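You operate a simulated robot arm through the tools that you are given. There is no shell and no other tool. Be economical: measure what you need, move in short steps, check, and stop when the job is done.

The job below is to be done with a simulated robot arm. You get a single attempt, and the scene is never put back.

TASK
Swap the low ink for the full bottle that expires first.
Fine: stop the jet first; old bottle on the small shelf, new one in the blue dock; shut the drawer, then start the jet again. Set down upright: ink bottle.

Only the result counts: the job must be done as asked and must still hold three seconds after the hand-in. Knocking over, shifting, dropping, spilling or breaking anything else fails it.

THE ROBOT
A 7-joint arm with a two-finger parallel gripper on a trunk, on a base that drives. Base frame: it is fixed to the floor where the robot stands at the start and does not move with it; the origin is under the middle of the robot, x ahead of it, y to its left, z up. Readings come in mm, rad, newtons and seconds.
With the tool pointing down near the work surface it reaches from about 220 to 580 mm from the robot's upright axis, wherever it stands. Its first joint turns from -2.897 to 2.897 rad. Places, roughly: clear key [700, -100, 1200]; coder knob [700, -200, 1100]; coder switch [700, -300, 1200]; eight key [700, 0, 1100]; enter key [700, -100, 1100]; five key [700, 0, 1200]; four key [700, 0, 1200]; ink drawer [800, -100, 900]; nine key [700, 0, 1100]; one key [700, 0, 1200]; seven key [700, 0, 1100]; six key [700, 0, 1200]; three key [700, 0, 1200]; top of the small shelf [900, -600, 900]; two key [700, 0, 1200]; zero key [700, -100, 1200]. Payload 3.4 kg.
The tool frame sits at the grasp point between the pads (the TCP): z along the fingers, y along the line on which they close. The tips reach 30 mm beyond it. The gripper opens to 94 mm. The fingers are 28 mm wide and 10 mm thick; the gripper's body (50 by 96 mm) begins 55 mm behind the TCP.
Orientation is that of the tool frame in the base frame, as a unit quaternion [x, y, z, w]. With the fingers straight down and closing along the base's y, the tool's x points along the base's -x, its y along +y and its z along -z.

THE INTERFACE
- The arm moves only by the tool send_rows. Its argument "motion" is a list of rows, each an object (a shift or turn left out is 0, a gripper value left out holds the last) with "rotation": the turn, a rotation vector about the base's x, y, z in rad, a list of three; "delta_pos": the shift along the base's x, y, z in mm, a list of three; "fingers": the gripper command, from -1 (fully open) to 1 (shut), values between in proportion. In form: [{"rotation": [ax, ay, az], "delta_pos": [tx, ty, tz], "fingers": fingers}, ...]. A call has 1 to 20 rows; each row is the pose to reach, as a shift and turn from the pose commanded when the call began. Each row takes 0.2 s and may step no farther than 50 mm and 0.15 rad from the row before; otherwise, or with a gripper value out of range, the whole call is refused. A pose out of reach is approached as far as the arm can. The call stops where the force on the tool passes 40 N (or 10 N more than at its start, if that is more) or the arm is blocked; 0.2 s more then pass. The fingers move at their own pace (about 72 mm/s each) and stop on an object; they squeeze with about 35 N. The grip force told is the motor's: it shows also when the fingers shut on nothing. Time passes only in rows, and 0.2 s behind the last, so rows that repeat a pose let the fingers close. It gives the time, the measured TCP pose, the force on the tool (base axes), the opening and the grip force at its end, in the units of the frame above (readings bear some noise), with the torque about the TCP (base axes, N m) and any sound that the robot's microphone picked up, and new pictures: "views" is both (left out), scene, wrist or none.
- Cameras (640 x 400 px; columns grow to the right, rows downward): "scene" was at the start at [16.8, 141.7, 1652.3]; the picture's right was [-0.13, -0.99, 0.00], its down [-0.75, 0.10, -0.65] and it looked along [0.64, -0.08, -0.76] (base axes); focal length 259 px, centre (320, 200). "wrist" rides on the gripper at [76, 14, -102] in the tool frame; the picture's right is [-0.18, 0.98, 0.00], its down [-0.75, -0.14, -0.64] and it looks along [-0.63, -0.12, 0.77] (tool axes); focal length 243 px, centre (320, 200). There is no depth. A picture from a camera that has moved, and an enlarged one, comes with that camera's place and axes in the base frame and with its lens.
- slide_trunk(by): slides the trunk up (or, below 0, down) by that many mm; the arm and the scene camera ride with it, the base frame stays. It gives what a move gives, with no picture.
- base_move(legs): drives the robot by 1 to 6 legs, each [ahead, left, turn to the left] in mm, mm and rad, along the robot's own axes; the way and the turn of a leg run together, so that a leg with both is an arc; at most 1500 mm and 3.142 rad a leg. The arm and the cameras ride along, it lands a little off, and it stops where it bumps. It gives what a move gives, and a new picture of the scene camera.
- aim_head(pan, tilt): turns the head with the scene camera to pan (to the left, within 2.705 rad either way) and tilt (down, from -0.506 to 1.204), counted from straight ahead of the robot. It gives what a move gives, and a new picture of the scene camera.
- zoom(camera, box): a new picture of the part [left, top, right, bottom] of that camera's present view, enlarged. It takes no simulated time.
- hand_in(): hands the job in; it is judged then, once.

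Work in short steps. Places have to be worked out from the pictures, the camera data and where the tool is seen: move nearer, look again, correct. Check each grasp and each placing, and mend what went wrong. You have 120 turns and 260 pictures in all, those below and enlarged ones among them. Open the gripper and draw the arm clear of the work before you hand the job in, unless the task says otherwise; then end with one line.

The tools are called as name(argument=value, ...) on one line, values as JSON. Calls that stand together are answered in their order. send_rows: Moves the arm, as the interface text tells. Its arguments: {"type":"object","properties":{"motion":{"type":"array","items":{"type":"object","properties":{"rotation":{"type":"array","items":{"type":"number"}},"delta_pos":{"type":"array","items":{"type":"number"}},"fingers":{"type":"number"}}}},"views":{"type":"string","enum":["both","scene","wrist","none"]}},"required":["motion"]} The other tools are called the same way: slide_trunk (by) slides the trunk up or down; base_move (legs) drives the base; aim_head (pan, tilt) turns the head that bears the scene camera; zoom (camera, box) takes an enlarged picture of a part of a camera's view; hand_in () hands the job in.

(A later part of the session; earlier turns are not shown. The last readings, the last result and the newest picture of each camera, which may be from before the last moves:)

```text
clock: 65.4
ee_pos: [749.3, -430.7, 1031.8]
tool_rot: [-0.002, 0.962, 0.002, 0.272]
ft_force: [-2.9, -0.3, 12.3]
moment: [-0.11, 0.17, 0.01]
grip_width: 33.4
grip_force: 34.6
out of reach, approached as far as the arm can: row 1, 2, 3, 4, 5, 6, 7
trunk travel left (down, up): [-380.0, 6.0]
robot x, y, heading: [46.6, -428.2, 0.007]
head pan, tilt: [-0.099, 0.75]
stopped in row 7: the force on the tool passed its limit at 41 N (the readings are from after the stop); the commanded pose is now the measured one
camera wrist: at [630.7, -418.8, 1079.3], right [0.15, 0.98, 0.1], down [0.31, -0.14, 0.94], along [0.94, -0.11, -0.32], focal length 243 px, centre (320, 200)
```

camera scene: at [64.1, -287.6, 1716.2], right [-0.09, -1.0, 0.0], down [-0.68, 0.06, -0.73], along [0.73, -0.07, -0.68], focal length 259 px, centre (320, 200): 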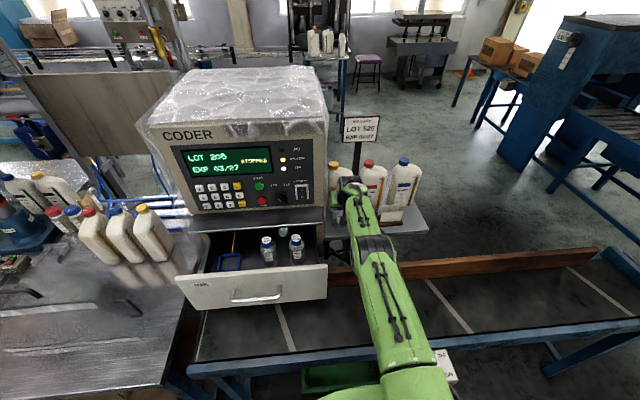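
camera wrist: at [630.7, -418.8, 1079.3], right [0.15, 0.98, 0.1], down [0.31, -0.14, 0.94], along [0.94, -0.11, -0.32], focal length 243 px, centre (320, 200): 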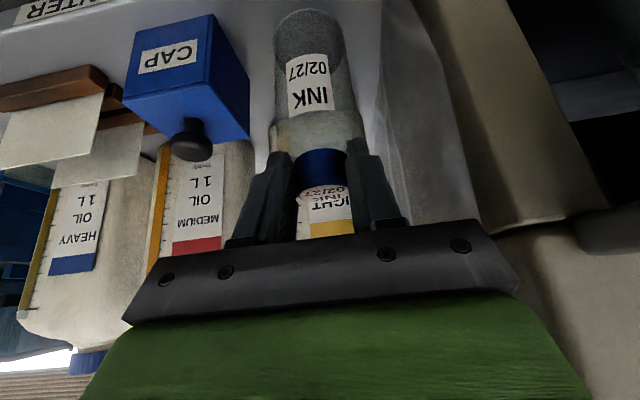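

Contact with the shelf at TCP z≈1031. Relieve the press slightly, undo the 1.3° tilt, then open gently.

send_rows(motion=[{"delta_pos": [0, 0, 1], "rotation": [0, 0.02, 0]}, {"delta_pos": [0, 0, 1], "rotation": [0, 0.02, 0]}, {"delta_pos": [0, 0, 1], "rotation": [0, 0.02, 0], "fingers": 0.2}, {"delta_pos": [0, 0, 1], "rotation": [0, 0.02, 0], "fingers": -0.25}, {"delta_pos": [0, 0, 1], "rotation": [0, 0.02, 0], "fingers": -0.25}, {"delta_pos": [0, 0, 1], "rotation": [0, 0.02, 0], "fingers": -0.25}], views="wrist")

```text
clock: 66.8
ee_pos: [745.5, -430.6, 1030.2]
tool_rot: [-0.002, 0.966, 0.001, 0.259]
ft_force: [0.0, -0.8, -0.6]
moment: [-0.01, -0.02, 0.06]
grip_width: 58.9
grip_force: 0.0
out of reach, approached as far as the arm can: row 1
trunk travel left (down, up): [-380.0, 6.0]
robot x, y, heading: [42.1, -435.2, 0.008]
head pan, tilt: [-0.099, 0.75]
camera wrist: at [628.3, -418.6, 1080.9], right [0.16, 0.98, 0.09], down [0.33, -0.14, 0.93], along [0.93, -0.11, -0.35], focal length 243 px, centre (320, 200)
```

wrist: 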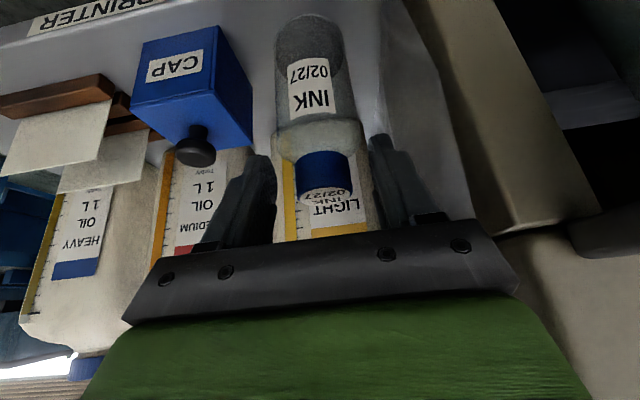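

Bottle stands on the shelf. Withdraw along the tool axis.

send_rows(motion=[{"delta_pos": [-15, 0, 26]}, {"delta_pos": [-32, 0, 56]}, {"delta_pos": [-52, 0, 90]}, {"delta_pos": [-72, 0, 125]}, {"delta_pos": [-100, 0, 160]}, {"delta_pos": [-140, 0, 185]}, {"delta_pos": [-185, 0, 200]}, {"delta_pos": [-230, 0, 210]}, {"delta_pos": [-275, 0, 220]}, {"delta_pos": [-320, 0, 220]}], views="scene")

zoom(camera="scene", box=[300, 140, 440, 260])

```text
clock: 69.0
ee_pos: [426.0, -431.5, 1250.1]
tool_rot: [-0.002, 0.965, 0.001, 0.261]
ft_force: [-0.9, 0.3, 0.3]
moment: [0.0, -0.02, -0.01]
grip_width: 58.7
grip_force: 0.0
trunk travel left (down, up): [-380.0, 6.0]
robot x, y, heading: [42.9, -435.4, 0.005]
head pan, tilt: [-0.099, 0.75]
camera scene: at [61.3, -287.6, 1716.3], right [-0.09, -1.0, 0.0], down [-0.68, 0.06, -0.73], along [0.73, -0.07, -0.68], focal length 259 px, centre (320, 200)
```

scene: 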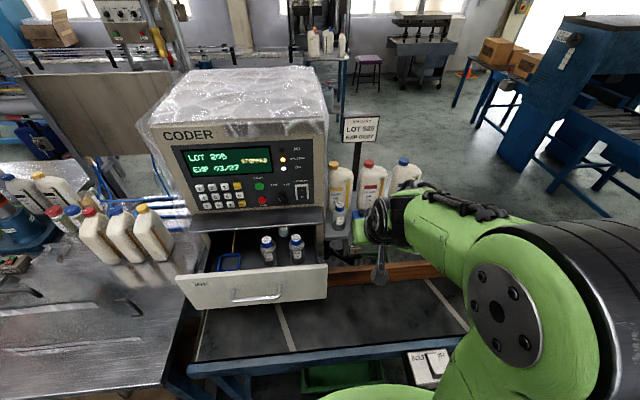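

```text
3.33 times, centred on (370, 200) of scene
camera zoom: at [61.3, -287.6, 1716.3], right [-0.09, -1.0, 0.0], down [-0.68, 0.06, -0.73], along [0.73, -0.07, -0.68], focal length 864 px, centre (153, 200)
```

zoom: 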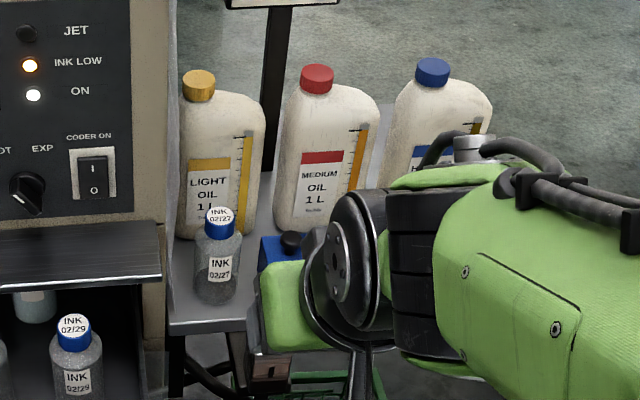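

Old bottle stands upright on the shelf. Drive back in front of the drawer and restore the trunk height.

base_move(legs=[[-50, 0, 0], [0, 340, 0]])

slide_trunk(by=-55)

aim_head(pan=0.0, tilt=0.7)

zoom(camera="wrist", box=[100, 0, 500, 250])

```text
clock: 71.8
ee_pos: [376.2, -90.9, 1249.9]
tool_rot: [0.0, 0.966, 0.001, 0.26]
ft_force: [0.2, 0.6, -0.5]
moment: [-0.04, -0.01, 0.02]
grip_width: 58.9
grip_force: 0.0
trunk travel left (down, up): [-380.0, 6.0]
robot x, y, heading: [-12.4, -86.9, 0.001]
head pan, tilt: [-0.099, 0.75]
camera scene: at [12.6, 54.2, 1716.2], right [-0.1, -1.0, 0.0], down [-0.68, 0.07, -0.73], along [0.73, -0.07, -0.68], focal length 259 px, centre (320, 200)
```

scene: 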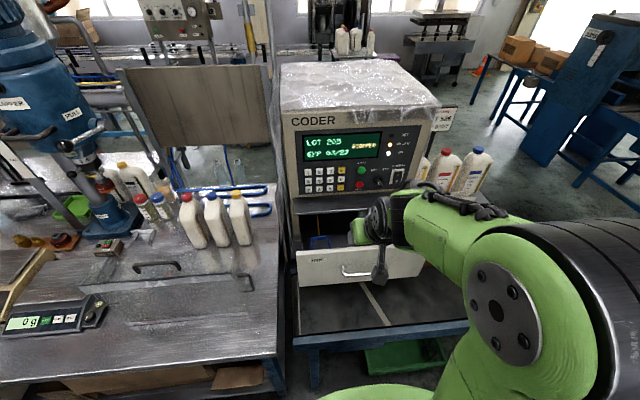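

```text
clock: 72.8
ee_pos: [376.9, -90.7, 1194.1]
tool_rot: [0.0, 0.966, 0.001, 0.26]
ft_force: [0.6, -1.2, -0.1]
moment: [0.0, -0.02, 0.05]
grip_width: 58.5
grip_force: 0.0
trunk travel left (down, up): [-325.0, 61.0]
robot x, y, heading: [-10.3, -91.1, 0.004]
head pan, tilt: [-0.099, 0.75]
```

```text
clock: 73.4
ee_pos: [376.1, -91.5, 1194.7]
tool_rot: [0.0, 0.966, 0.001, 0.26]
ft_force: [0.4, 0.4, 0.0]
moment: [-0.03, 0.02, 0.0]
grip_width: 58.5
grip_force: 0.0
trunk travel left (down, up): [-325.0, 61.0]
robot x, y, heading: [-8.8, -91.9, 0.005]
head pan, tilt: [0.0, 0.7]
camera scene: at [15.0, 61.9, 1665.6], right [0.0, -1.0, 0.0], down [-0.64, 0.0, -0.76], along [0.76, 0.0, -0.64], focal length 259 px, centre (320, 200)
```

scene: 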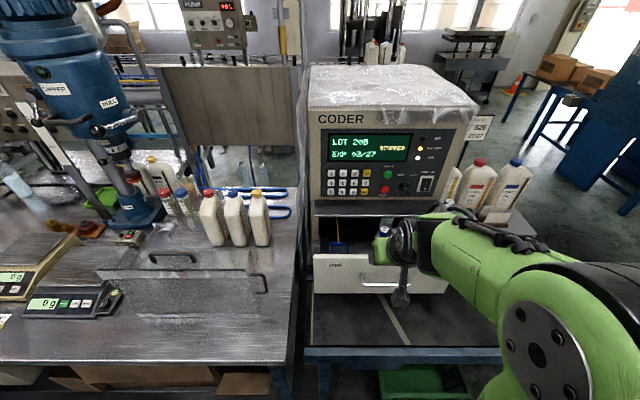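

```text
1.60 times, centred on (300, 125) of wrist
camera zoom: at [259.2, -78.4, 1245.7], right [0.16, 0.98, 0.09], down [0.33, -0.14, 0.93], along [0.93, -0.12, -0.35], focal length 388 px, centre (352, 320)
```

zoom: 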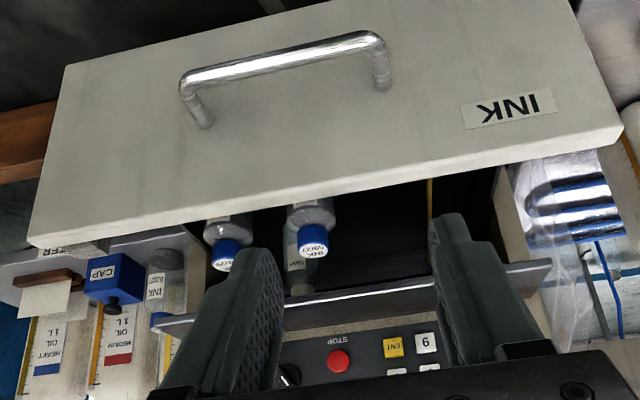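

Move to the pre-grasp pose above the 09/27 bottle.

send_rows(motion=[{"delta_pos": [38, -15, -10], "fingers": -0.49}, {"delta_pos": [76, -30, -25]}, {"delta_pos": [114, -45, -42]}, {"delta_pos": [145, -60, -60]}, {"delta_pos": [170, -71, -78]}, {"delta_pos": [170, -71, -78]}])

```text
clock: 74.8
ee_pos: [546.5, -161.4, 1117.0]
tool_rot: [0.0, 0.966, 0.001, 0.26]
ft_force: [0.2, 0.7, -0.1]
moment: [0.01, -0.01, 0.01]
grip_width: 70.1
grip_force: 0.0
trunk travel left (down, up): [-325.0, 61.0]
robot x, y, heading: [-12.2, -93.0, 0.008]
head pan, tilt: [0.0, 0.7]
camera scene: at [14.0, 62.3, 1665.6], right [0.0, -1.0, 0.0], down [-0.64, 0.0, -0.77], along [0.77, 0.0, -0.64], focal length 259 px, centre (320, 200)
camera wrist: at [429.0, -149.2, 1167.6], right [0.16, 0.98, 0.09], down [0.33, -0.14, 0.93], along [0.93, -0.12, -0.35], focal length 243 px, centre (320, 200)
```

scene: 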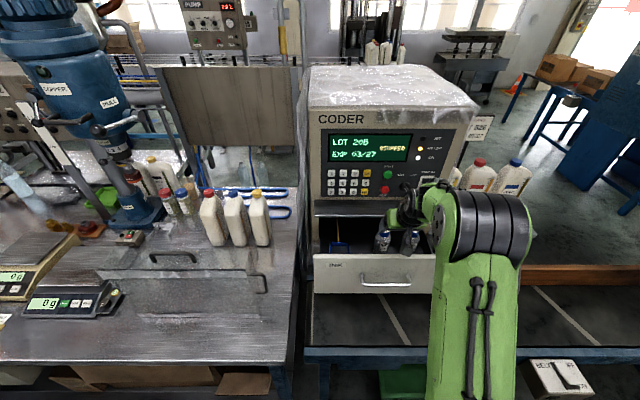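
wrist: 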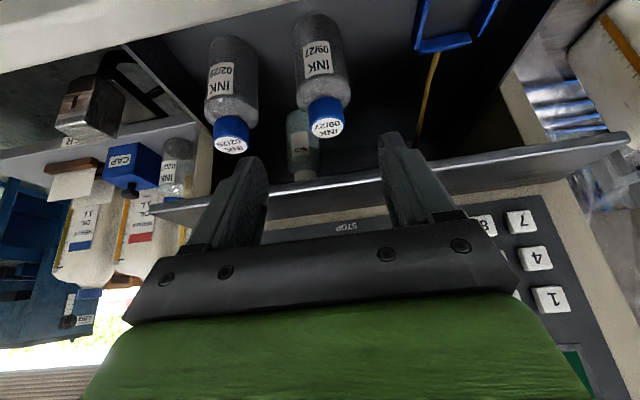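

The 09/27 cap is at ≈(621,-161,1023). Descend along the tool axis.

send_rows(motion=[{"delta_pos": [20, 0, -30]}, {"delta_pos": [40, 0, -58]}, {"delta_pos": [56, 0, -76]}, {"delta_pos": [64, 0, -83]}, {"delta_pos": [69, 0, -86]}, {"delta_pos": [69, 0, -86]}], views="wrist")

```text
clock: 76.2
ee_pos: [615.5, -160.7, 1032.0]
tool_rot: [0.001, 0.965, 0.0, 0.261]
ft_force: [-0.8, 0.5, -0.6]
moment: [0.01, 0.03, 0.02]
grip_width: 70.0
grip_force: 0.0
trunk travel left (down, up): [-325.0, 61.0]
robot x, y, heading: [-6.8, -87.0, 0.003]
head pan, tilt: [0.0, 0.7]
camera wrist: at [498.0, -148.7, 1081.9], right [0.16, 0.98, 0.09], down [0.33, -0.14, 0.93], along [0.93, -0.12, -0.35], focal length 243 px, centre (320, 200)
```

wrist: 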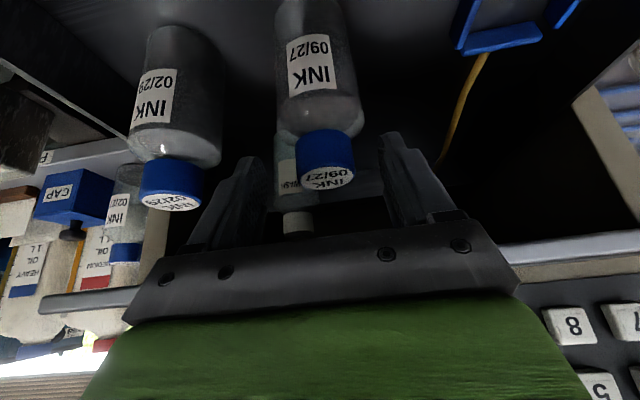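

Good alignment, 3 mm high; lower slightly and close.

send_rows(motion=[{"delta_pos": [0, 0, -3]}, {"delta_pos": [0, 0, -3]}, {"delta_pos": [0, 0, -3], "fingers": 1}, {"delta_pos": [0, 0, -3], "fingers": 1}, {"delta_pos": [0, 0, -3], "fingers": 1}, {"delta_pos": [0, 0, -3], "fingers": 1}], views="wrist")

```text
clock: 77.6
ee_pos: [616.8, -160.3, 1029.2]
tool_rot: [-0.001, 0.965, 0.001, 0.261]
ft_force: [0.7, 1.0, 3.8]
moment: [0.07, -0.14, 0.05]
grip_width: 34.0
grip_force: 35.3
trunk travel left (down, up): [-325.0, 61.0]
robot x, y, heading: [-9.4, -92.4, -0.002]
head pan, tilt: [0.0, 0.7]
camera wrist: at [498.2, -148.5, 1079.3], right [0.16, 0.98, 0.09], down [0.33, -0.14, 0.93], along [0.93, -0.12, -0.35], focal length 243 px, centre (320, 200)
```

wrist: 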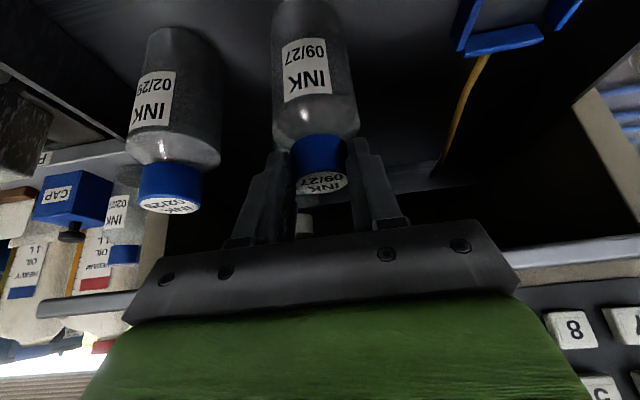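

Gripped (34 mm). Lift 42 mm and carry above the dock with x kept slightly back.

send_rows(motion=[{"delta_pos": [0, 0, 12]}, {"delta_pos": [0, 0, 26]}, {"delta_pos": [-8, 0, 42]}, {"delta_pos": [-25, 20, 46]}, {"delta_pos": [-35, 50, 46]}, {"delta_pos": [-35, 85, 46]}, {"delta_pos": [-35, 120, 46]}, {"delta_pos": [-30, 148, 46]}, {"delta_pos": [-20, 148.5, 46]}, {"delta_pos": [-8.2, 148.5, 46]}, {"delta_pos": [-8.2, 148.5, 46]}])

zoom(camera="scene", box=[300, 190, 460, 300])

```text
clock: 80.0
ee_pos: [607.2, -13.5, 1074.7]
tool_rot: [0.0, 0.966, 0.001, 0.26]
ft_force: [-0.6, 0.0, -2.4]
moment: [0.0, 0.04, -0.02]
grip_width: 33.9
grip_force: 34.7
trunk travel left (down, up): [-325.0, 61.0]
robot x, y, heading: [-5.9, -90.5, 0.004]
head pan, tilt: [0.0, 0.7]
camera scene: at [15.1, 61.8, 1665.7], right [0.0, -1.0, 0.0], down [-0.64, 0.0, -0.76], along [0.76, 0.0, -0.64], focal length 259 px, centre (320, 200)
camera wrist: at [489.4, -1.0, 1124.9], right [0.16, 0.98, 0.09], down [0.33, -0.14, 0.93], along [0.93, -0.12, -0.35], focal length 243 px, centre (320, 200)
```

scene: 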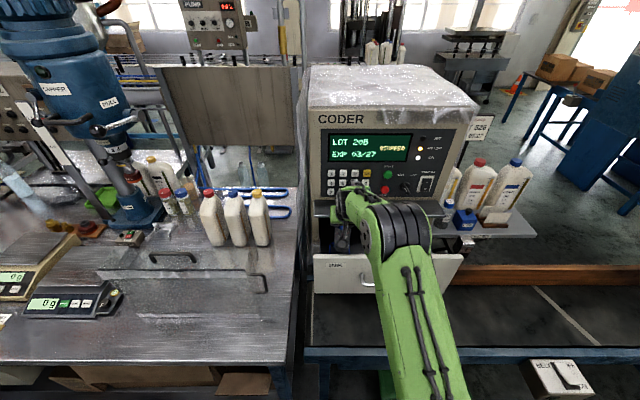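
wrist: 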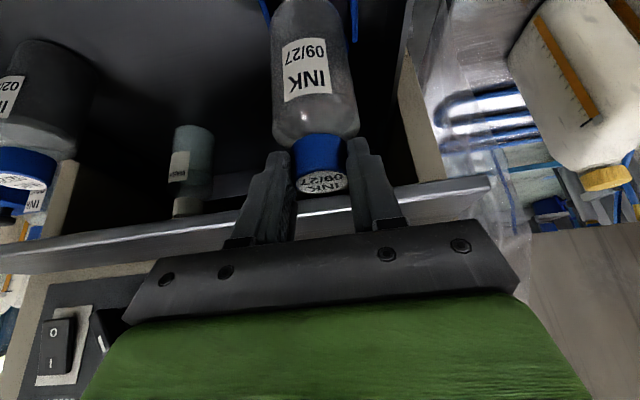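

```text
3.64 times, centred on (380, 245) of scene
camera zoom: at [15.1, 61.8, 1665.7], right [0.0, -1.0, 0.0], down [-0.64, 0.0, -0.76], along [0.76, 0.0, -0.64], focal length 943 px, centre (102, 36)
```

zoom: 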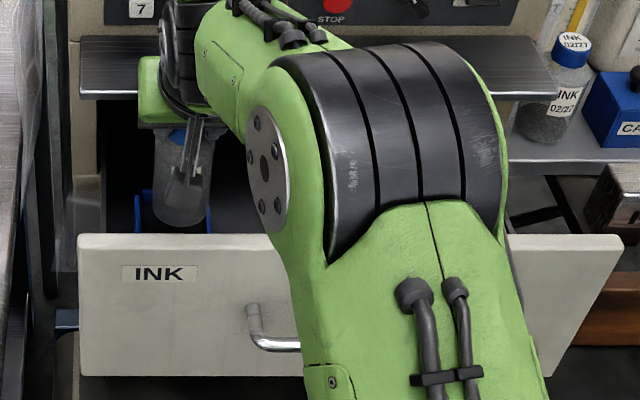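

Aligned like before with the rails on both sides. Lower partway with +1.5 mm y, +1 mm x.

send_rows(motion=[{"delta_pos": [1, 1.5, -6]}, {"delta_pos": [1, 1.5, -14]}, {"delta_pos": [1, 1.5, -22]}, {"delta_pos": [1, 1.5, -22]}], views="wrist")

zoom(camera="wrist", box=[220, 0, 420, 125])

```text
clock: 81.0
ee_pos: [607.2, -11.3, 1051.5]
tool_rot: [0.0, 0.966, 0.001, 0.259]
ft_force: [0.2, -1.1, -2.2]
moment: [-0.03, 0.0, 0.01]
grip_width: 34.1
grip_force: 35.7
trunk travel left (down, up): [-325.0, 61.0]
robot x, y, heading: [-5.6, -87.8, 0.0]
head pan, tilt: [0.0, 0.7]
camera wrist: at [490.7, 0.4, 1102.5], right [0.16, 0.98, 0.09], down [0.33, -0.14, 0.93], along [0.93, -0.12, -0.35], focal length 243 px, centre (320, 200)
```

wrist: 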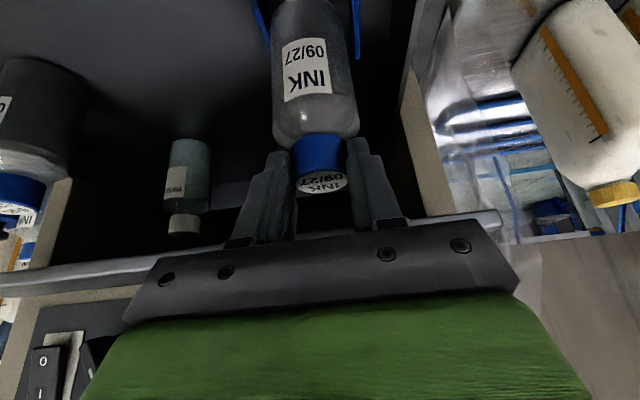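

```text
3.20 times, centred on (320, 62) of wrist
camera zoom: at [490.7, 0.4, 1102.5], right [0.16, 0.98, 0.09], down [0.33, -0.14, 0.93], along [0.93, -0.12, -0.35], focal length 776 px, centre (320, 640)
```

zoom: 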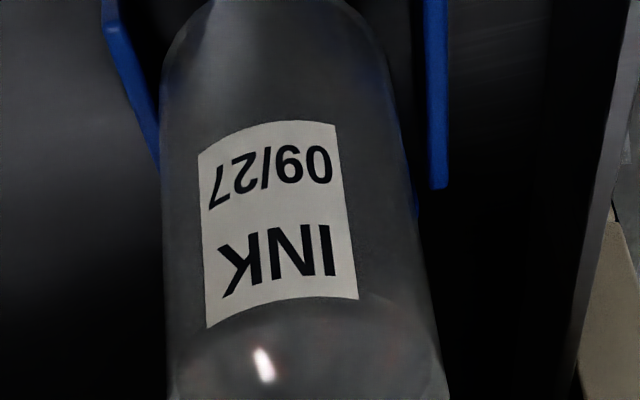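

Rails sit symmetrically. Lower in 3–4 mm steps until contact.

send_rows(motion=[{"delta_pos": [1.2, -0.5, -4]}, {"delta_pos": [1.2, -0.5, -8]}, {"delta_pos": [1.2, -0.5, -12]}, {"delta_pos": [1.2, -0.5, -15]}, {"delta_pos": [1.2, -0.5, -18]}, {"delta_pos": [1.2, -0.5, -20]}, {"delta_pos": [1.2, -0.5, -22]}], views="wrist")

```text
clock: 82.0
ee_pos: [615.4, -12.0, 1050.1]
tool_rot: [0.001, 0.962, 0.002, 0.272]
ft_force: [0.4, -0.5, 16.7]
moment: [-0.15, 0.28, 0.04]
grip_width: 34.0
grip_force: 35.1
trunk travel left (down, up): [-325.0, 61.0]
robot x, y, heading: [-10.1, -90.8, 0.001]
head pan, tilt: [0.0, 0.7]
stopped in row 4: the force on the tool passed its limit at 44 N (the readings are from after the stop); the commanded pose is now the measured one
camera wrist: at [496.9, 0.0, 1096.6], right [0.16, 0.98, 0.1], down [0.3, -0.15, 0.94], along [0.94, -0.12, -0.32], focal length 243 px, centre (320, 200)
```

wrist: 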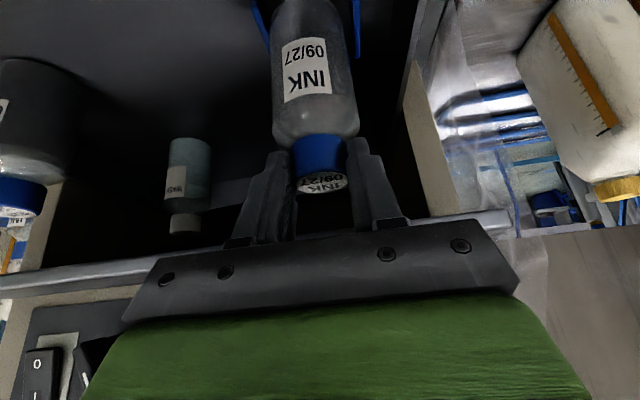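

The base rested on a rail on the -x (slightly -y) side. Raise, restore tilt, and shift +6 mm x, +1.5 mm y before trying again.

send_rows(motion=[{"delta_pos": [0, 0, 8], "rotation": [0, 0.022, 0]}, {"delta_pos": [0, 1, 14], "rotation": [0, 0.022, 0]}, {"delta_pos": [0, 1.5, 14], "rotation": [0, 0.022, 0]}], views="wrist")

zoom(camera="wrist", box=[220, 0, 420, 125])

aim_head(pan=-0.05, tilt=0.85)

zoom(camera="scene", box=[295, 140, 395, 240])

```text
clock: 82.8
ee_pos: [613.6, -11.9, 1059.8]
tool_rot: [0.0, 0.966, 0.002, 0.257]
ft_force: [0.6, -0.3, -2.5]
moment: [0.02, 0.0, -0.03]
grip_width: 34.3
grip_force: 35.1
trunk travel left (down, up): [-325.0, 61.0]
robot x, y, heading: [-11.1, -86.3, -0.0]
head pan, tilt: [0.0, 0.7]
camera wrist: at [496.9, 1.5, 1110.7], right [0.16, 0.98, 0.1], down [0.33, -0.14, 0.93], along [0.93, -0.12, -0.35], focal length 243 px, centre (320, 200)
```

wrist: 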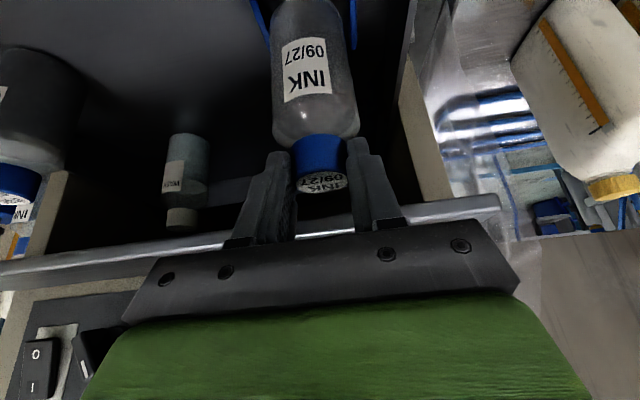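

```text
3.20 times, centred on (320, 62) of wrist
camera zoom: at [496.9, 1.5, 1110.7], right [0.16, 0.98, 0.1], down [0.33, -0.14, 0.93], along [0.93, -0.12, -0.35], focal length 776 px, centre (320, 640)
```

zoom: 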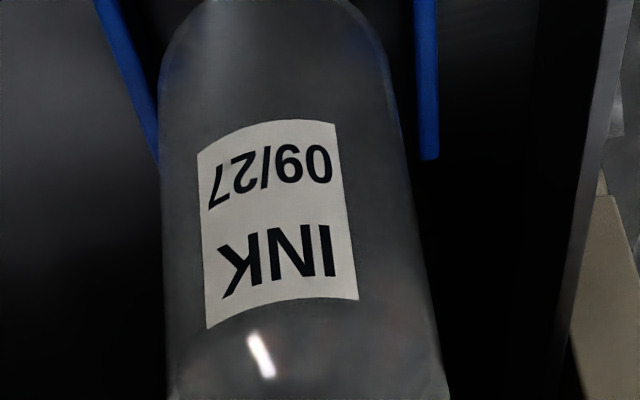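

```text
clock: 83.5
ee_pos: [613.9, -11.0, 1059.1]
tool_rot: [0.0, 0.966, 0.002, 0.258]
ft_force: [-0.3, 0.1, -2.5]
moment: [-0.01, 0.03, 0.0]
grip_width: 33.9
grip_force: 35.2
trunk travel left (down, up): [-325.0, 61.0]
robot x, y, heading: [-13.6, -93.9, 0.006]
head pan, tilt: [-0.051, 0.85]
camera scene: at [8.6, 58.1, 1653.4], right [-0.05, -1.0, 0.0], down [-0.75, 0.04, -0.66], along [0.66, -0.03, -0.75], focal length 259 px, centre (320, 200)
```

scene: 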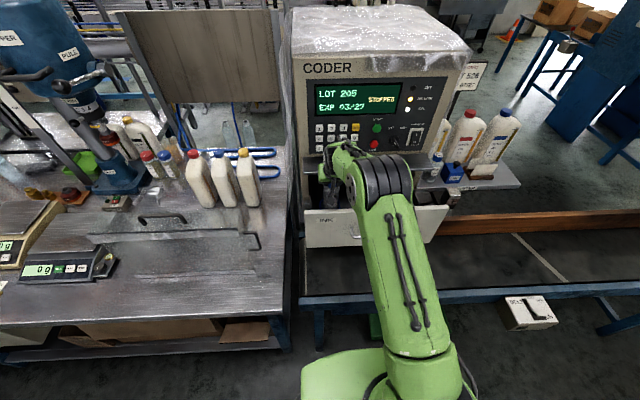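

```text
4.00 times, centred on (345, 190) of scene
camera zoom: at [8.6, 58.1, 1653.4], right [-0.05, -1.0, 0.0], down [-0.75, 0.04, -0.66], along [0.66, -0.03, -0.75], focal length 1037 px, centre (220, 240)
```

zoom: 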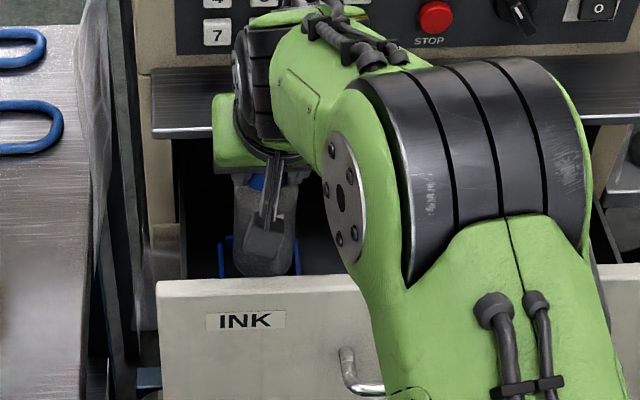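

The geometry suggests the -x rail was touched; now TCP x is 5 mm further. Lower again in fine steps.

send_rows(motion=[{"delta_pos": [0, 0, -4]}, {"delta_pos": [0, 0, -8]}, {"delta_pos": [0, 0, -11]}, {"delta_pos": [0, 0, -14]}, {"delta_pos": [0, 0, -17]}, {"delta_pos": [0, 0, -20]}], views="wrist")

```text
clock: 84.8
ee_pos: [613.9, -11.3, 1039.7]
tool_rot: [0.0, 0.966, 0.003, 0.259]
ft_force: [0.6, 0.3, -3.2]
moment: [0.02, 0.01, -0.01]
grip_width: 34.0
grip_force: 35.0
trunk travel left (down, up): [-325.0, 61.0]
robot x, y, heading: [-6.7, -92.0, -0.001]
head pan, tilt: [-0.051, 0.85]
camera wrist: at [496.8, 1.3, 1090.8], right [0.16, 0.98, 0.1], down [0.33, -0.14, 0.93], along [0.93, -0.12, -0.35], focal length 243 px, centre (320, 200)
```

wrist: 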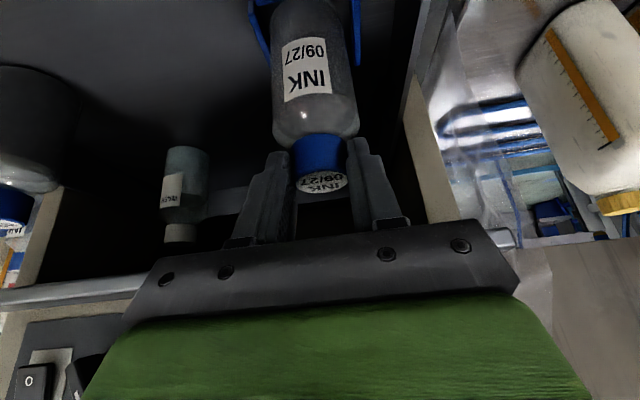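

No resistance: it has entered the rails. Continue to the floor.

send_rows(motion=[{"delta_pos": [0, 0, -3]}, {"delta_pos": [0, 0, -6]}, {"delta_pos": [0, 0, -8]}, {"delta_pos": [0, 0, -10]}, {"delta_pos": [0, 0, -12]}], views="wrist")

```text
clock: 86.0
ee_pos: [614.4, -10.6, 1029.0]
tool_rot: [0.001, 0.966, 0.002, 0.26]
ft_force: [-0.8, -0.6, 6.8]
moment: [-0.14, -0.12, -0.02]
grip_width: 34.2
grip_force: 35.8
trunk travel left (down, up): [-325.0, 61.0]
robot x, y, heading: [-13.0, -92.3, 0.003]
head pan, tilt: [-0.051, 0.85]
camera wrist: at [496.3, 1.7, 1080.0], right [0.16, 0.98, 0.1], down [0.33, -0.15, 0.93], along [0.93, -0.12, -0.35], focal length 243 px, centre (320, 200)
```

wrist: 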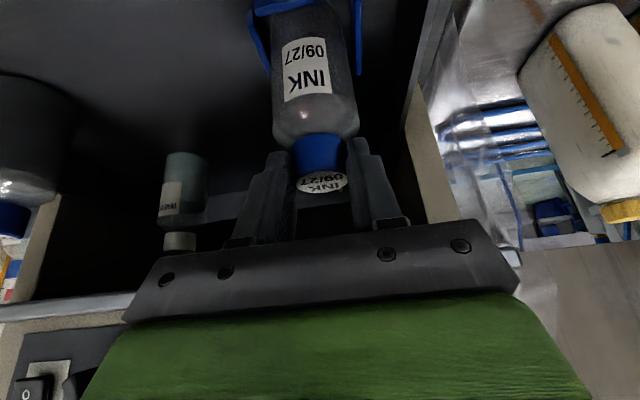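

Light floor contact (≈10 N) at the same height as when the old one was gripped. Open and withdraw along the tool axis.

send_rows(motion=[{"delta_pos": [0, 0, 0], "fingers": 0.2}, {"delta_pos": [0, 0, 0], "fingers": -0.3}, {"delta_pos": [0, 0, 0], "fingers": -0.3}, {"delta_pos": [0, 0, 1], "fingers": -0.3}, {"delta_pos": [-8, 0, 14]}, {"delta_pos": [-20, 0, 36]}, {"delta_pos": [-40, 0, 70]}, {"delta_pos": [-62, 0, 106]}], views="wrist")

zoom(camera="wrist", box=[220, 0, 420, 150])

```text
clock: 87.8
ee_pos: [550.7, -10.4, 1134.9]
tool_rot: [0.001, 0.966, 0.002, 0.258]
ft_force: [-0.7, 0.2, -0.7]
moment: [-0.01, -0.02, 0.0]
grip_width: 61.0
grip_force: 0.1
trunk travel left (down, up): [-325.0, 61.0]
robot x, y, heading: [-7.9, -90.0, 0.001]
head pan, tilt: [-0.051, 0.85]
camera wrist: at [432.9, 2.6, 1185.1], right [0.16, 0.98, 0.1], down [0.33, -0.14, 0.93], along [0.93, -0.12, -0.35], focal length 243 px, centre (320, 200)
```

wrist: 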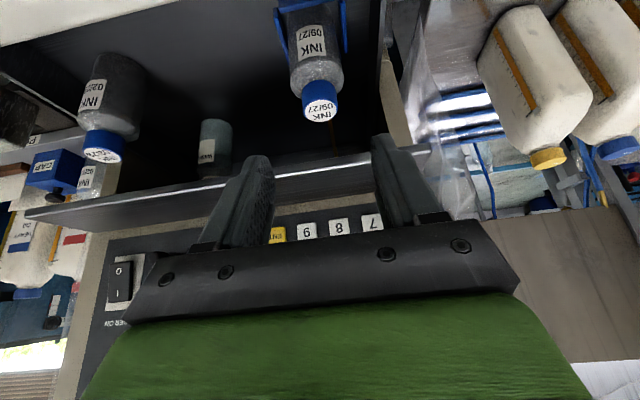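

```text
2.67 times, centred on (320, 75) of wrist
camera zoom: at [432.9, 2.6, 1185.1], right [0.16, 0.98, 0.1], down [0.33, -0.14, 0.93], along [0.93, -0.12, -0.35], focal length 647 px, centre (320, 533)
```

zoom: 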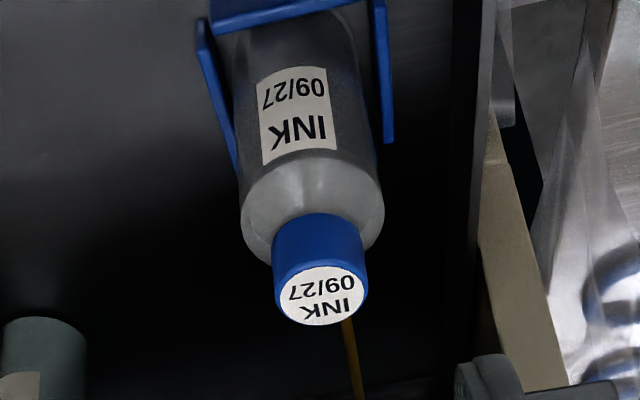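

New bottle sits in the dock. Next: swing back, turn the tool horizontal with fingers shut, in front of the drawer panel.

send_rows(motion=[{"delta_pos": [-20, -10, 25], "fingers": 1}, {"delta_pos": [-50, -30, 50], "rotation": [0, -0.131, 0]}, {"delta_pos": [-85, -50, 60], "rotation": [0, -0.262, 0]}, {"delta_pos": [-120, -70, 60], "rotation": [0, -0.393, 0]}, {"delta_pos": [-150, -90, 60], "rotation": [0, -0.524, 0]}, {"delta_pos": [-175, -110, 60], "rotation": [0, -0.655, 0]}, {"delta_pos": [-185, -120, 55], "rotation": [0, -0.786, 0]}, {"delta_pos": [-185, -120, 40], "rotation": [0, -0.917, 0]}, {"delta_pos": [-185, -120, 20], "rotation": [0, -1.049, 0]}, {"delta_pos": [-185, -120, 0], "rotation": [0, -1.049, 0]}, {"delta_pos": [-185, -120, 0], "rotation": [0, -1.049, 0]}])

```text
clock: 90.2
ee_pos: [442.0, -152.4, 1149.3]
tool_rot: [-0.03, 0.729, 0.001, 0.683]
ft_force: [-0.2, 1.0, -4.7]
moment: [0.06, -0.36, -0.09]
grip_width: 0.0
grip_force: 33.3
out of reach, approached as far as the arm can: row 5, 6, 7, 8, 9, 10, 11
trunk travel left (down, up): [-325.0, 61.0]
robot x, y, heading: [-10.3, -88.3, -0.001]
head pan, tilt: [-0.051, 0.85]
camera scene: at [8.6, 56.8, 1653.3], right [-0.05, -1.0, 0.0], down [-0.75, 0.04, -0.66], along [0.66, -0.03, -0.75], focal length 259 px, centre (320, 200)
camera wrist: at [335.3, -147.4, 1079.4], right [-0.03, 0.99, 0.14], down [-0.59, -0.14, 0.8], along [0.81, -0.06, 0.58], focal length 243 px, centre (320, 200)
```

scene: 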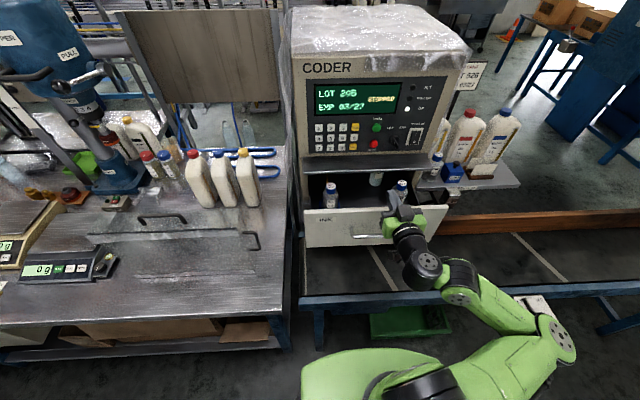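
wrist: 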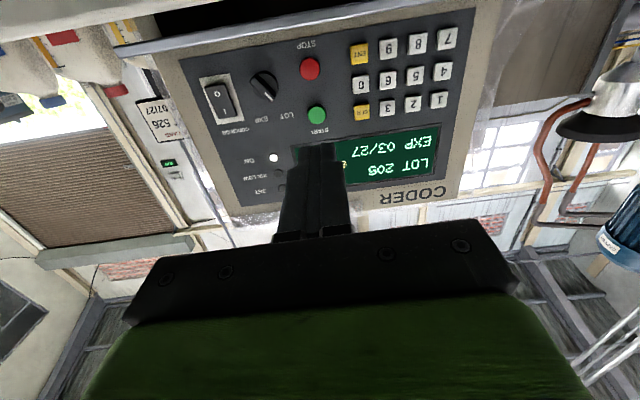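

Too close to the body for a horizontal tool here; I back the base up by 75 mm and then correct the pose.

base_move(legs=[[-75, 0, 0]])

send_rows(motion=[{"delta_pos": [0, 0, -5]}, {"delta_pos": [0, 0, -10]}], views="none")

```text
clock: 91.3
ee_pos: [366.0, -148.6, 1142.9]
tool_rot: [-0.014, 0.732, 0.017, 0.681]
ft_force: [0.8, 0.6, 0.0]
moment: [-0.03, 0.0, 0.01]
grip_width: 0.0
grip_force: 33.2
trunk travel left (down, up): [-325.0, 61.0]
robot x, y, heading: [-85.8, -92.1, -0.003]
head pan, tilt: [-0.051, 0.85]
camera scene: at [-68.6, 57.9, 1653.4], right [-0.05, -1.0, 0.0], down [-0.75, 0.04, -0.66], along [0.66, -0.03, -0.75], focal length 259 px, centre (320, 200)
```

scene: 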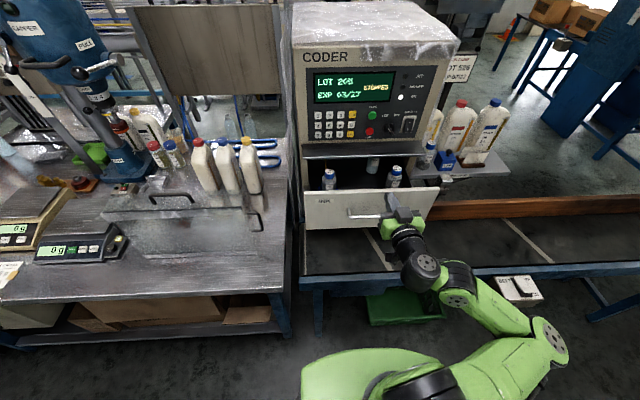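

```text
clock: 91.9
ee_pos: [367.8, -149.2, 1132.3]
tool_rot: [-0.015, 0.732, 0.017, 0.681]
ft_force: [0.0, -0.4, 0.3]
moment: [0.02, 0.01, 0.0]
grip_width: 0.0
grip_force: 32.8
trunk travel left (down, up): [-325.0, 61.0]
robot x, y, heading: [-83.1, -88.7, -0.0]
head pan, tilt: [-0.051, 0.85]
```

Correct the tilt and lower to z≈1017, in front of the panel just above the handle bar.

send_rows(motion=[{"delta_pos": [0, 5, -35], "rotation": [-0.003, -0.072, -0.045]}, {"delta_pos": [5, 10, -75], "rotation": [-0.003, -0.072, -0.045]}, {"delta_pos": [10, 14, -115], "rotation": [-0.003, -0.072, -0.045]}, {"delta_pos": [12, 14, -115], "rotation": [-0.003, -0.072, -0.045]}])

zoom(camera="scene", box=[290, 140, 450, 260])

```text
clock: 92.9
ee_pos: [368.0, -150.8, 1133.0]
tool_rot: [-0.014, 0.733, 0.017, 0.68]
ft_force: [-1.1, -0.2, 0.5]
moment: [0.02, 0.01, 0.0]
grip_width: 0.1
grip_force: 33.3
out of reach, approached as far as the arm can: row 1, 2, 3, 4
trunk travel left (down, up): [-325.0, 61.0]
robot x, y, heading: [-85.6, -89.4, 0.002]
head pan, tilt: [-0.051, 0.85]
camera scene: at [-66.2, 57.8, 1653.4], right [-0.05, -1.0, 0.0], down [-0.75, 0.04, -0.66], along [0.66, -0.03, -0.75], focal length 259 px, centre (320, 200)
camera wrist: at [259.6, -141.3, 1064.1], right [-0.03, 0.98, 0.19], down [-0.58, -0.17, 0.8], along [0.82, -0.08, 0.57], focal length 243 px, centre (320, 200)
```

scene: 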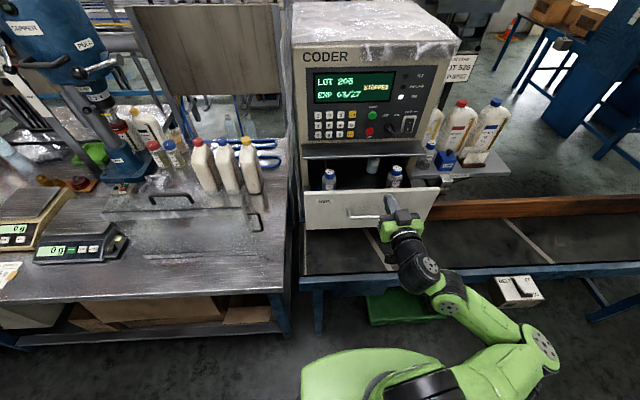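
wrist: 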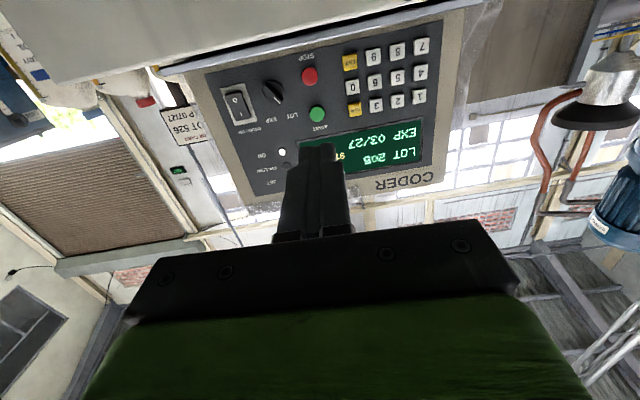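

```text
3.33 times, centred on (370, 200) of scene
camera zoom: at [-66.2, 57.8, 1653.4], right [-0.05, -1.0, 0.0], down [-0.75, 0.04, -0.66], along [0.66, -0.03, -0.75], focal length 864 px, centre (153, 200)
```

zoom: 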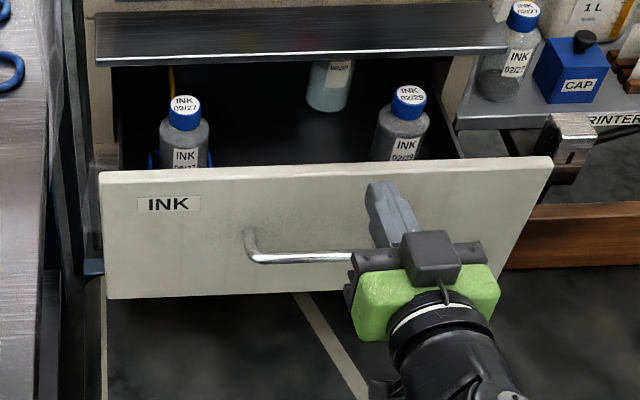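

The arm is at a joint limit this close in. Back the base up another 90 mm so the arm can work further out.

base_move(legs=[[-90, 0, 0]])

send_rows(motion=[{"delta_pos": [35, 5, 0], "rotation": [0, 0, 0]}, {"delta_pos": [70, 10, 0], "rotation": [-0.003, -0.04, -0.03]}, {"delta_pos": [95, 14, -10], "rotation": [-0.003, -0.072, -0.045]}, {"delta_pos": [95, 14, -10], "rotation": [-0.003, -0.072, -0.045]}], views="wrist")

```text
clock: 94.0
ee_pos: [277.4, -149.8, 1132.4]
tool_rot: [-0.015, 0.732, 0.017, 0.681]
ft_force: [-0.4, 1.0, -0.5]
moment: [0.03, 0.02, 0.0]
grip_width: 0.0
grip_force: 32.8
trunk travel left (down, up): [-325.0, 61.0]
robot x, y, heading: [-176.2, -84.1, 0.002]
head pan, tilt: [-0.051, 0.85]
camera scene: at [-157.1, 57.5, 1653.4], right [-0.05, -1.0, 0.0], down [-0.75, 0.04, -0.66], along [0.66, -0.03, -0.75], focal length 259 px, centre (320, 200)
```

scene: 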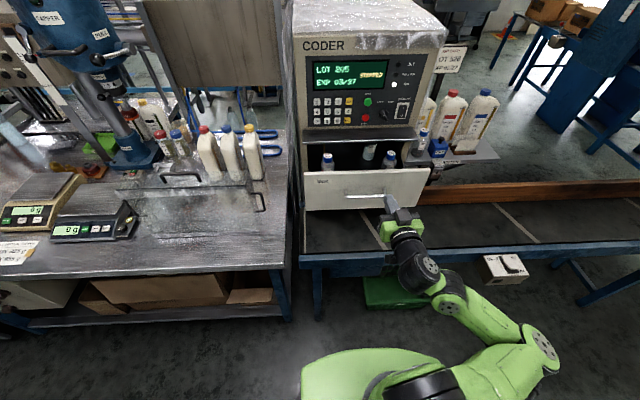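

```text
clock: 95.0
ee_pos: [373.7, -135.0, 1121.3]
tool_rot: [0.0, 0.707, 0.0, 0.707]
ft_force: [1.0, -0.7, 0.1]
moment: [0.0, 0.0, 0.02]
grip_width: 0.1
grip_force: 33.0
trunk travel left (down, up): [-325.0, 61.0]
robot x, y, heading: [-173.9, -92.2, -0.002]
head pan, tilt: [-0.051, 0.85]
camera wrist: at [270.9, -123.1, 1047.0], right [0.0, 0.98, 0.18], down [-0.64, -0.14, 0.75], along [0.77, -0.12, 0.63], focal length 243 px, centre (320, 200)
```

wrist: 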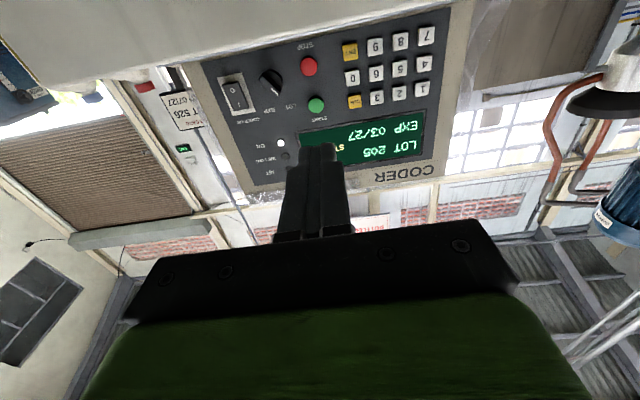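

Pose is exact now. Lower to z≈1017.

send_rows(motion=[{"delta_pos": [0, 0, -40]}, {"delta_pos": [0, 0, -80]}, {"delta_pos": [5, 0, -104]}, {"delta_pos": [10, 0, -104]}], views="wrist")

aim_head(pan=-0.05, tilt=0.7)

zoom(camera="scene", box=[280, 140, 460, 260])

```text
clock: 96.0
ee_pos: [384.5, -135.2, 1018.8]
tool_rot: [0.0, 0.707, 0.001, 0.707]
ft_force: [0.6, 0.5, 0.2]
moment: [0.0, 0.0, 0.0]
grip_width: 0.1
grip_force: 33.0
trunk travel left (down, up): [-325.0, 61.0]
robot x, y, heading: [-171.5, -84.4, 0.0]
head pan, tilt: [-0.051, 0.85]
camera wrist: at [281.9, -122.7, 942.6], right [0.0, 0.98, 0.19], down [-0.64, -0.14, 0.75], along [0.77, -0.12, 0.63], focal length 243 px, centre (320, 200)
```

wrist: 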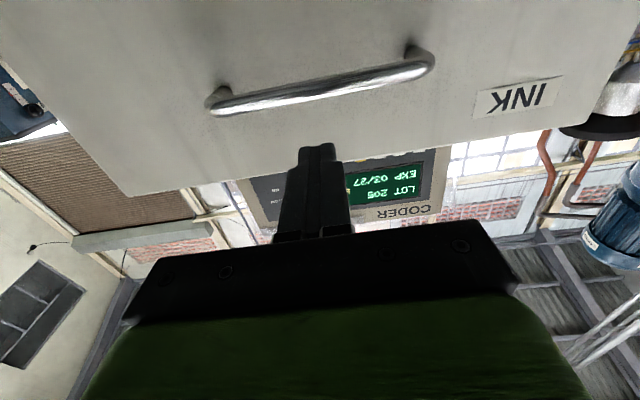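

```text
clock: 96.7
ee_pos: [385.2, -135.8, 1018.7]
tool_rot: [0.0, 0.707, 0.0, 0.707]
ft_force: [-0.6, 0.0, 0.0]
moment: [-0.03, -0.02, 0.01]
grip_width: 0.2
grip_force: 33.7
trunk travel left (down, up): [-325.0, 61.0]
robot x, y, heading: [-169.7, -91.4, 0.003]
head pan, tilt: [-0.051, 0.7]
camera scene: at [-148.4, 57.3, 1665.6], right [-0.05, -1.0, 0.0], down [-0.64, 0.03, -0.76], along [0.76, -0.04, -0.64], focal length 259 px, centre (320, 200)
```

scene: 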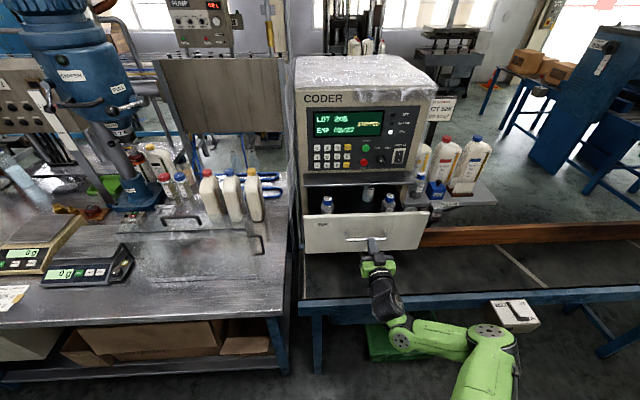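

```text
3.33 times, centred on (370, 200) of scene
camera zoom: at [-148.4, 57.3, 1665.6], right [-0.05, -1.0, 0.0], down [-0.64, 0.03, -0.76], along [0.76, -0.04, -0.64], focal length 864 px, centre (153, 200)
```

zoom: 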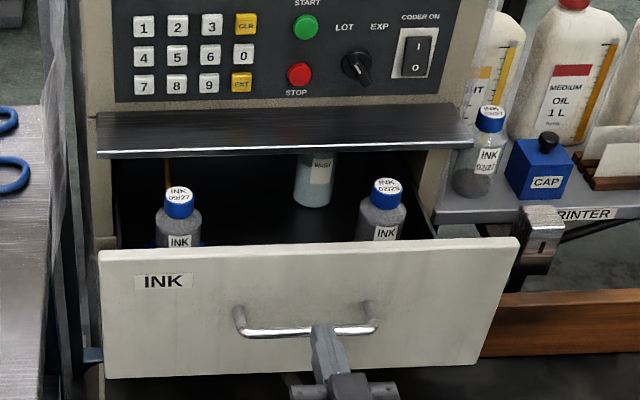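

Tip is above the handle bar. Push forward gently at 50 mm/s.

send_rows(motion=[{"delta_pos": [10, 0, 0]}, {"delta_pos": [20, 0, 0]}, {"delta_pos": [27, 0, 0]}, {"delta_pos": [34, 0, 0]}, {"delta_pos": [40, 0, 0]}, {"delta_pos": [46, 0, 0]}, {"delta_pos": [54, 0, 0]}, {"delta_pos": [63, 0, 0]}, {"delta_pos": [72, 0, 0]}, {"delta_pos": [81, 0, 0]}, {"delta_pos": [90, 0, 0]}, {"delta_pos": [99, 0, 0]}, {"delta_pos": [106, 0, 0]}, {"delta_pos": [112, 0, 0]}])

```text
clock: 99.7
ee_pos: [495.6, -135.1, 1018.6]
tool_rot: [0.0, 0.708, 0.0, 0.706]
ft_force: [0.2, 0.3, -0.7]
moment: [0.03, 0.0, 0.01]
grip_width: 0.0
grip_force: 32.9
trunk travel left (down, up): [-325.0, 61.0]
robot x, y, heading: [-170.8, -94.4, -0.002]
head pan, tilt: [-0.051, 0.7]
camera scene: at [-148.2, 57.4, 1665.6], right [-0.05, -1.0, 0.0], down [-0.64, 0.03, -0.76], along [0.76, -0.04, -0.64], focal length 259 px, centre (320, 200)
camera wrist: at [393.8, -122.7, 942.4], right [0.0, 0.98, 0.18], down [-0.64, -0.14, 0.75], along [0.77, -0.12, 0.63], focal length 243 px, centre (320, 200)
```

scene: 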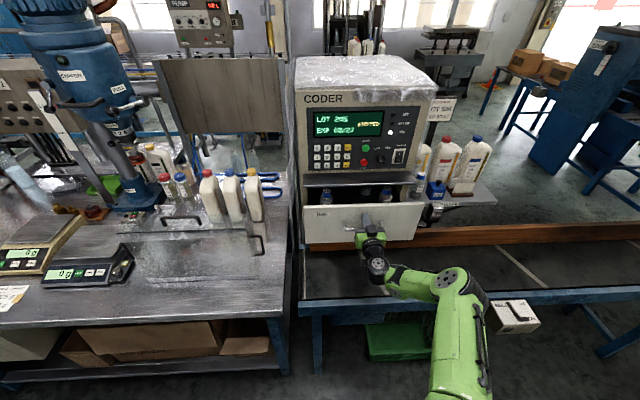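
wrist: 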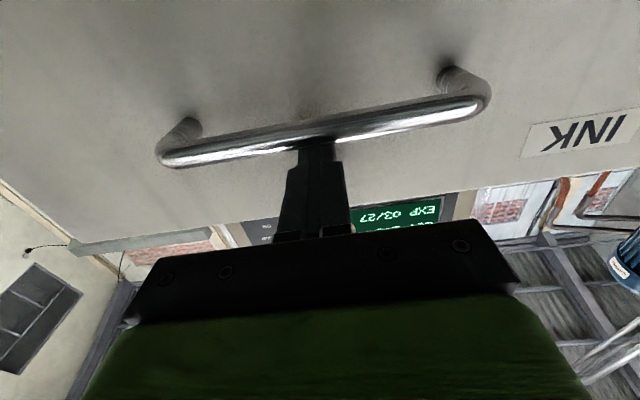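

Drawer moves. Push a bit more to x≈545.

send_rows(motion=[{"delta_pos": [8, 0, 0]}, {"delta_pos": [16, 0, 0]}, {"delta_pos": [24, 0, 0]}, {"delta_pos": [32, 0, 0]}, {"delta_pos": [40, 0, 0]}, {"delta_pos": [46, 0, 0]}, {"delta_pos": [50, 0, 0]}, {"delta_pos": [10, 0, 0]}, {"delta_pos": [-35, 0, 0]}, {"delta_pos": [-80, 0, 0]}, {"delta_pos": [-110, 0, 0]}], views="none")

base_move(legs=[[120, 0, 0]])

```text
clock: 102.1
ee_pos: [385.1, -135.5, 1018.0]
tool_rot: [0.002, 0.707, 0.002, 0.707]
ft_force: [-0.3, -0.4, 0.6]
moment: [0.0, 0.03, 0.04]
grip_width: 0.2
grip_force: 33.3
trunk travel left (down, up): [-325.0, 61.0]
robot x, y, heading: [-174.3, -93.1, 0.002]
head pan, tilt: [-0.051, 0.7]
```

```text
clock: 103.3
ee_pos: [507.3, -136.1, 1016.8]
tool_rot: [0.0, 0.708, 0.0, 0.706]
ft_force: [-0.6, 0.1, 0.5]
moment: [0.0, -0.01, 0.0]
grip_width: 0.0
grip_force: 33.0
trunk travel left (down, up): [-325.0, 61.0]
robot x, y, heading: [-51.8, -89.2, 0.0]
head pan, tilt: [-0.051, 0.7]
camera scene: at [-26.6, 57.7, 1665.6], right [-0.05, -1.0, 0.0], down [-0.64, 0.03, -0.76], along [0.76, -0.04, -0.65], focal length 259 px, centre (320, 200)
```

scene: 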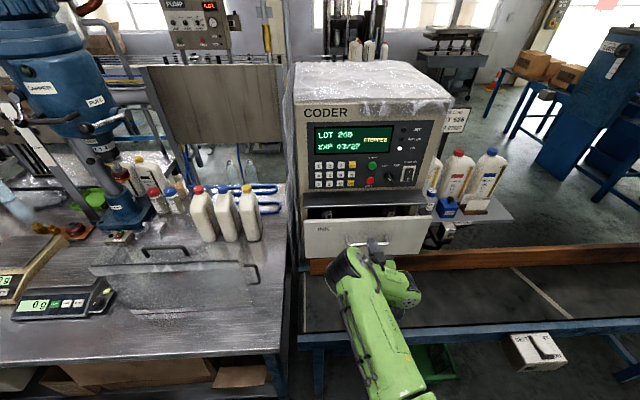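

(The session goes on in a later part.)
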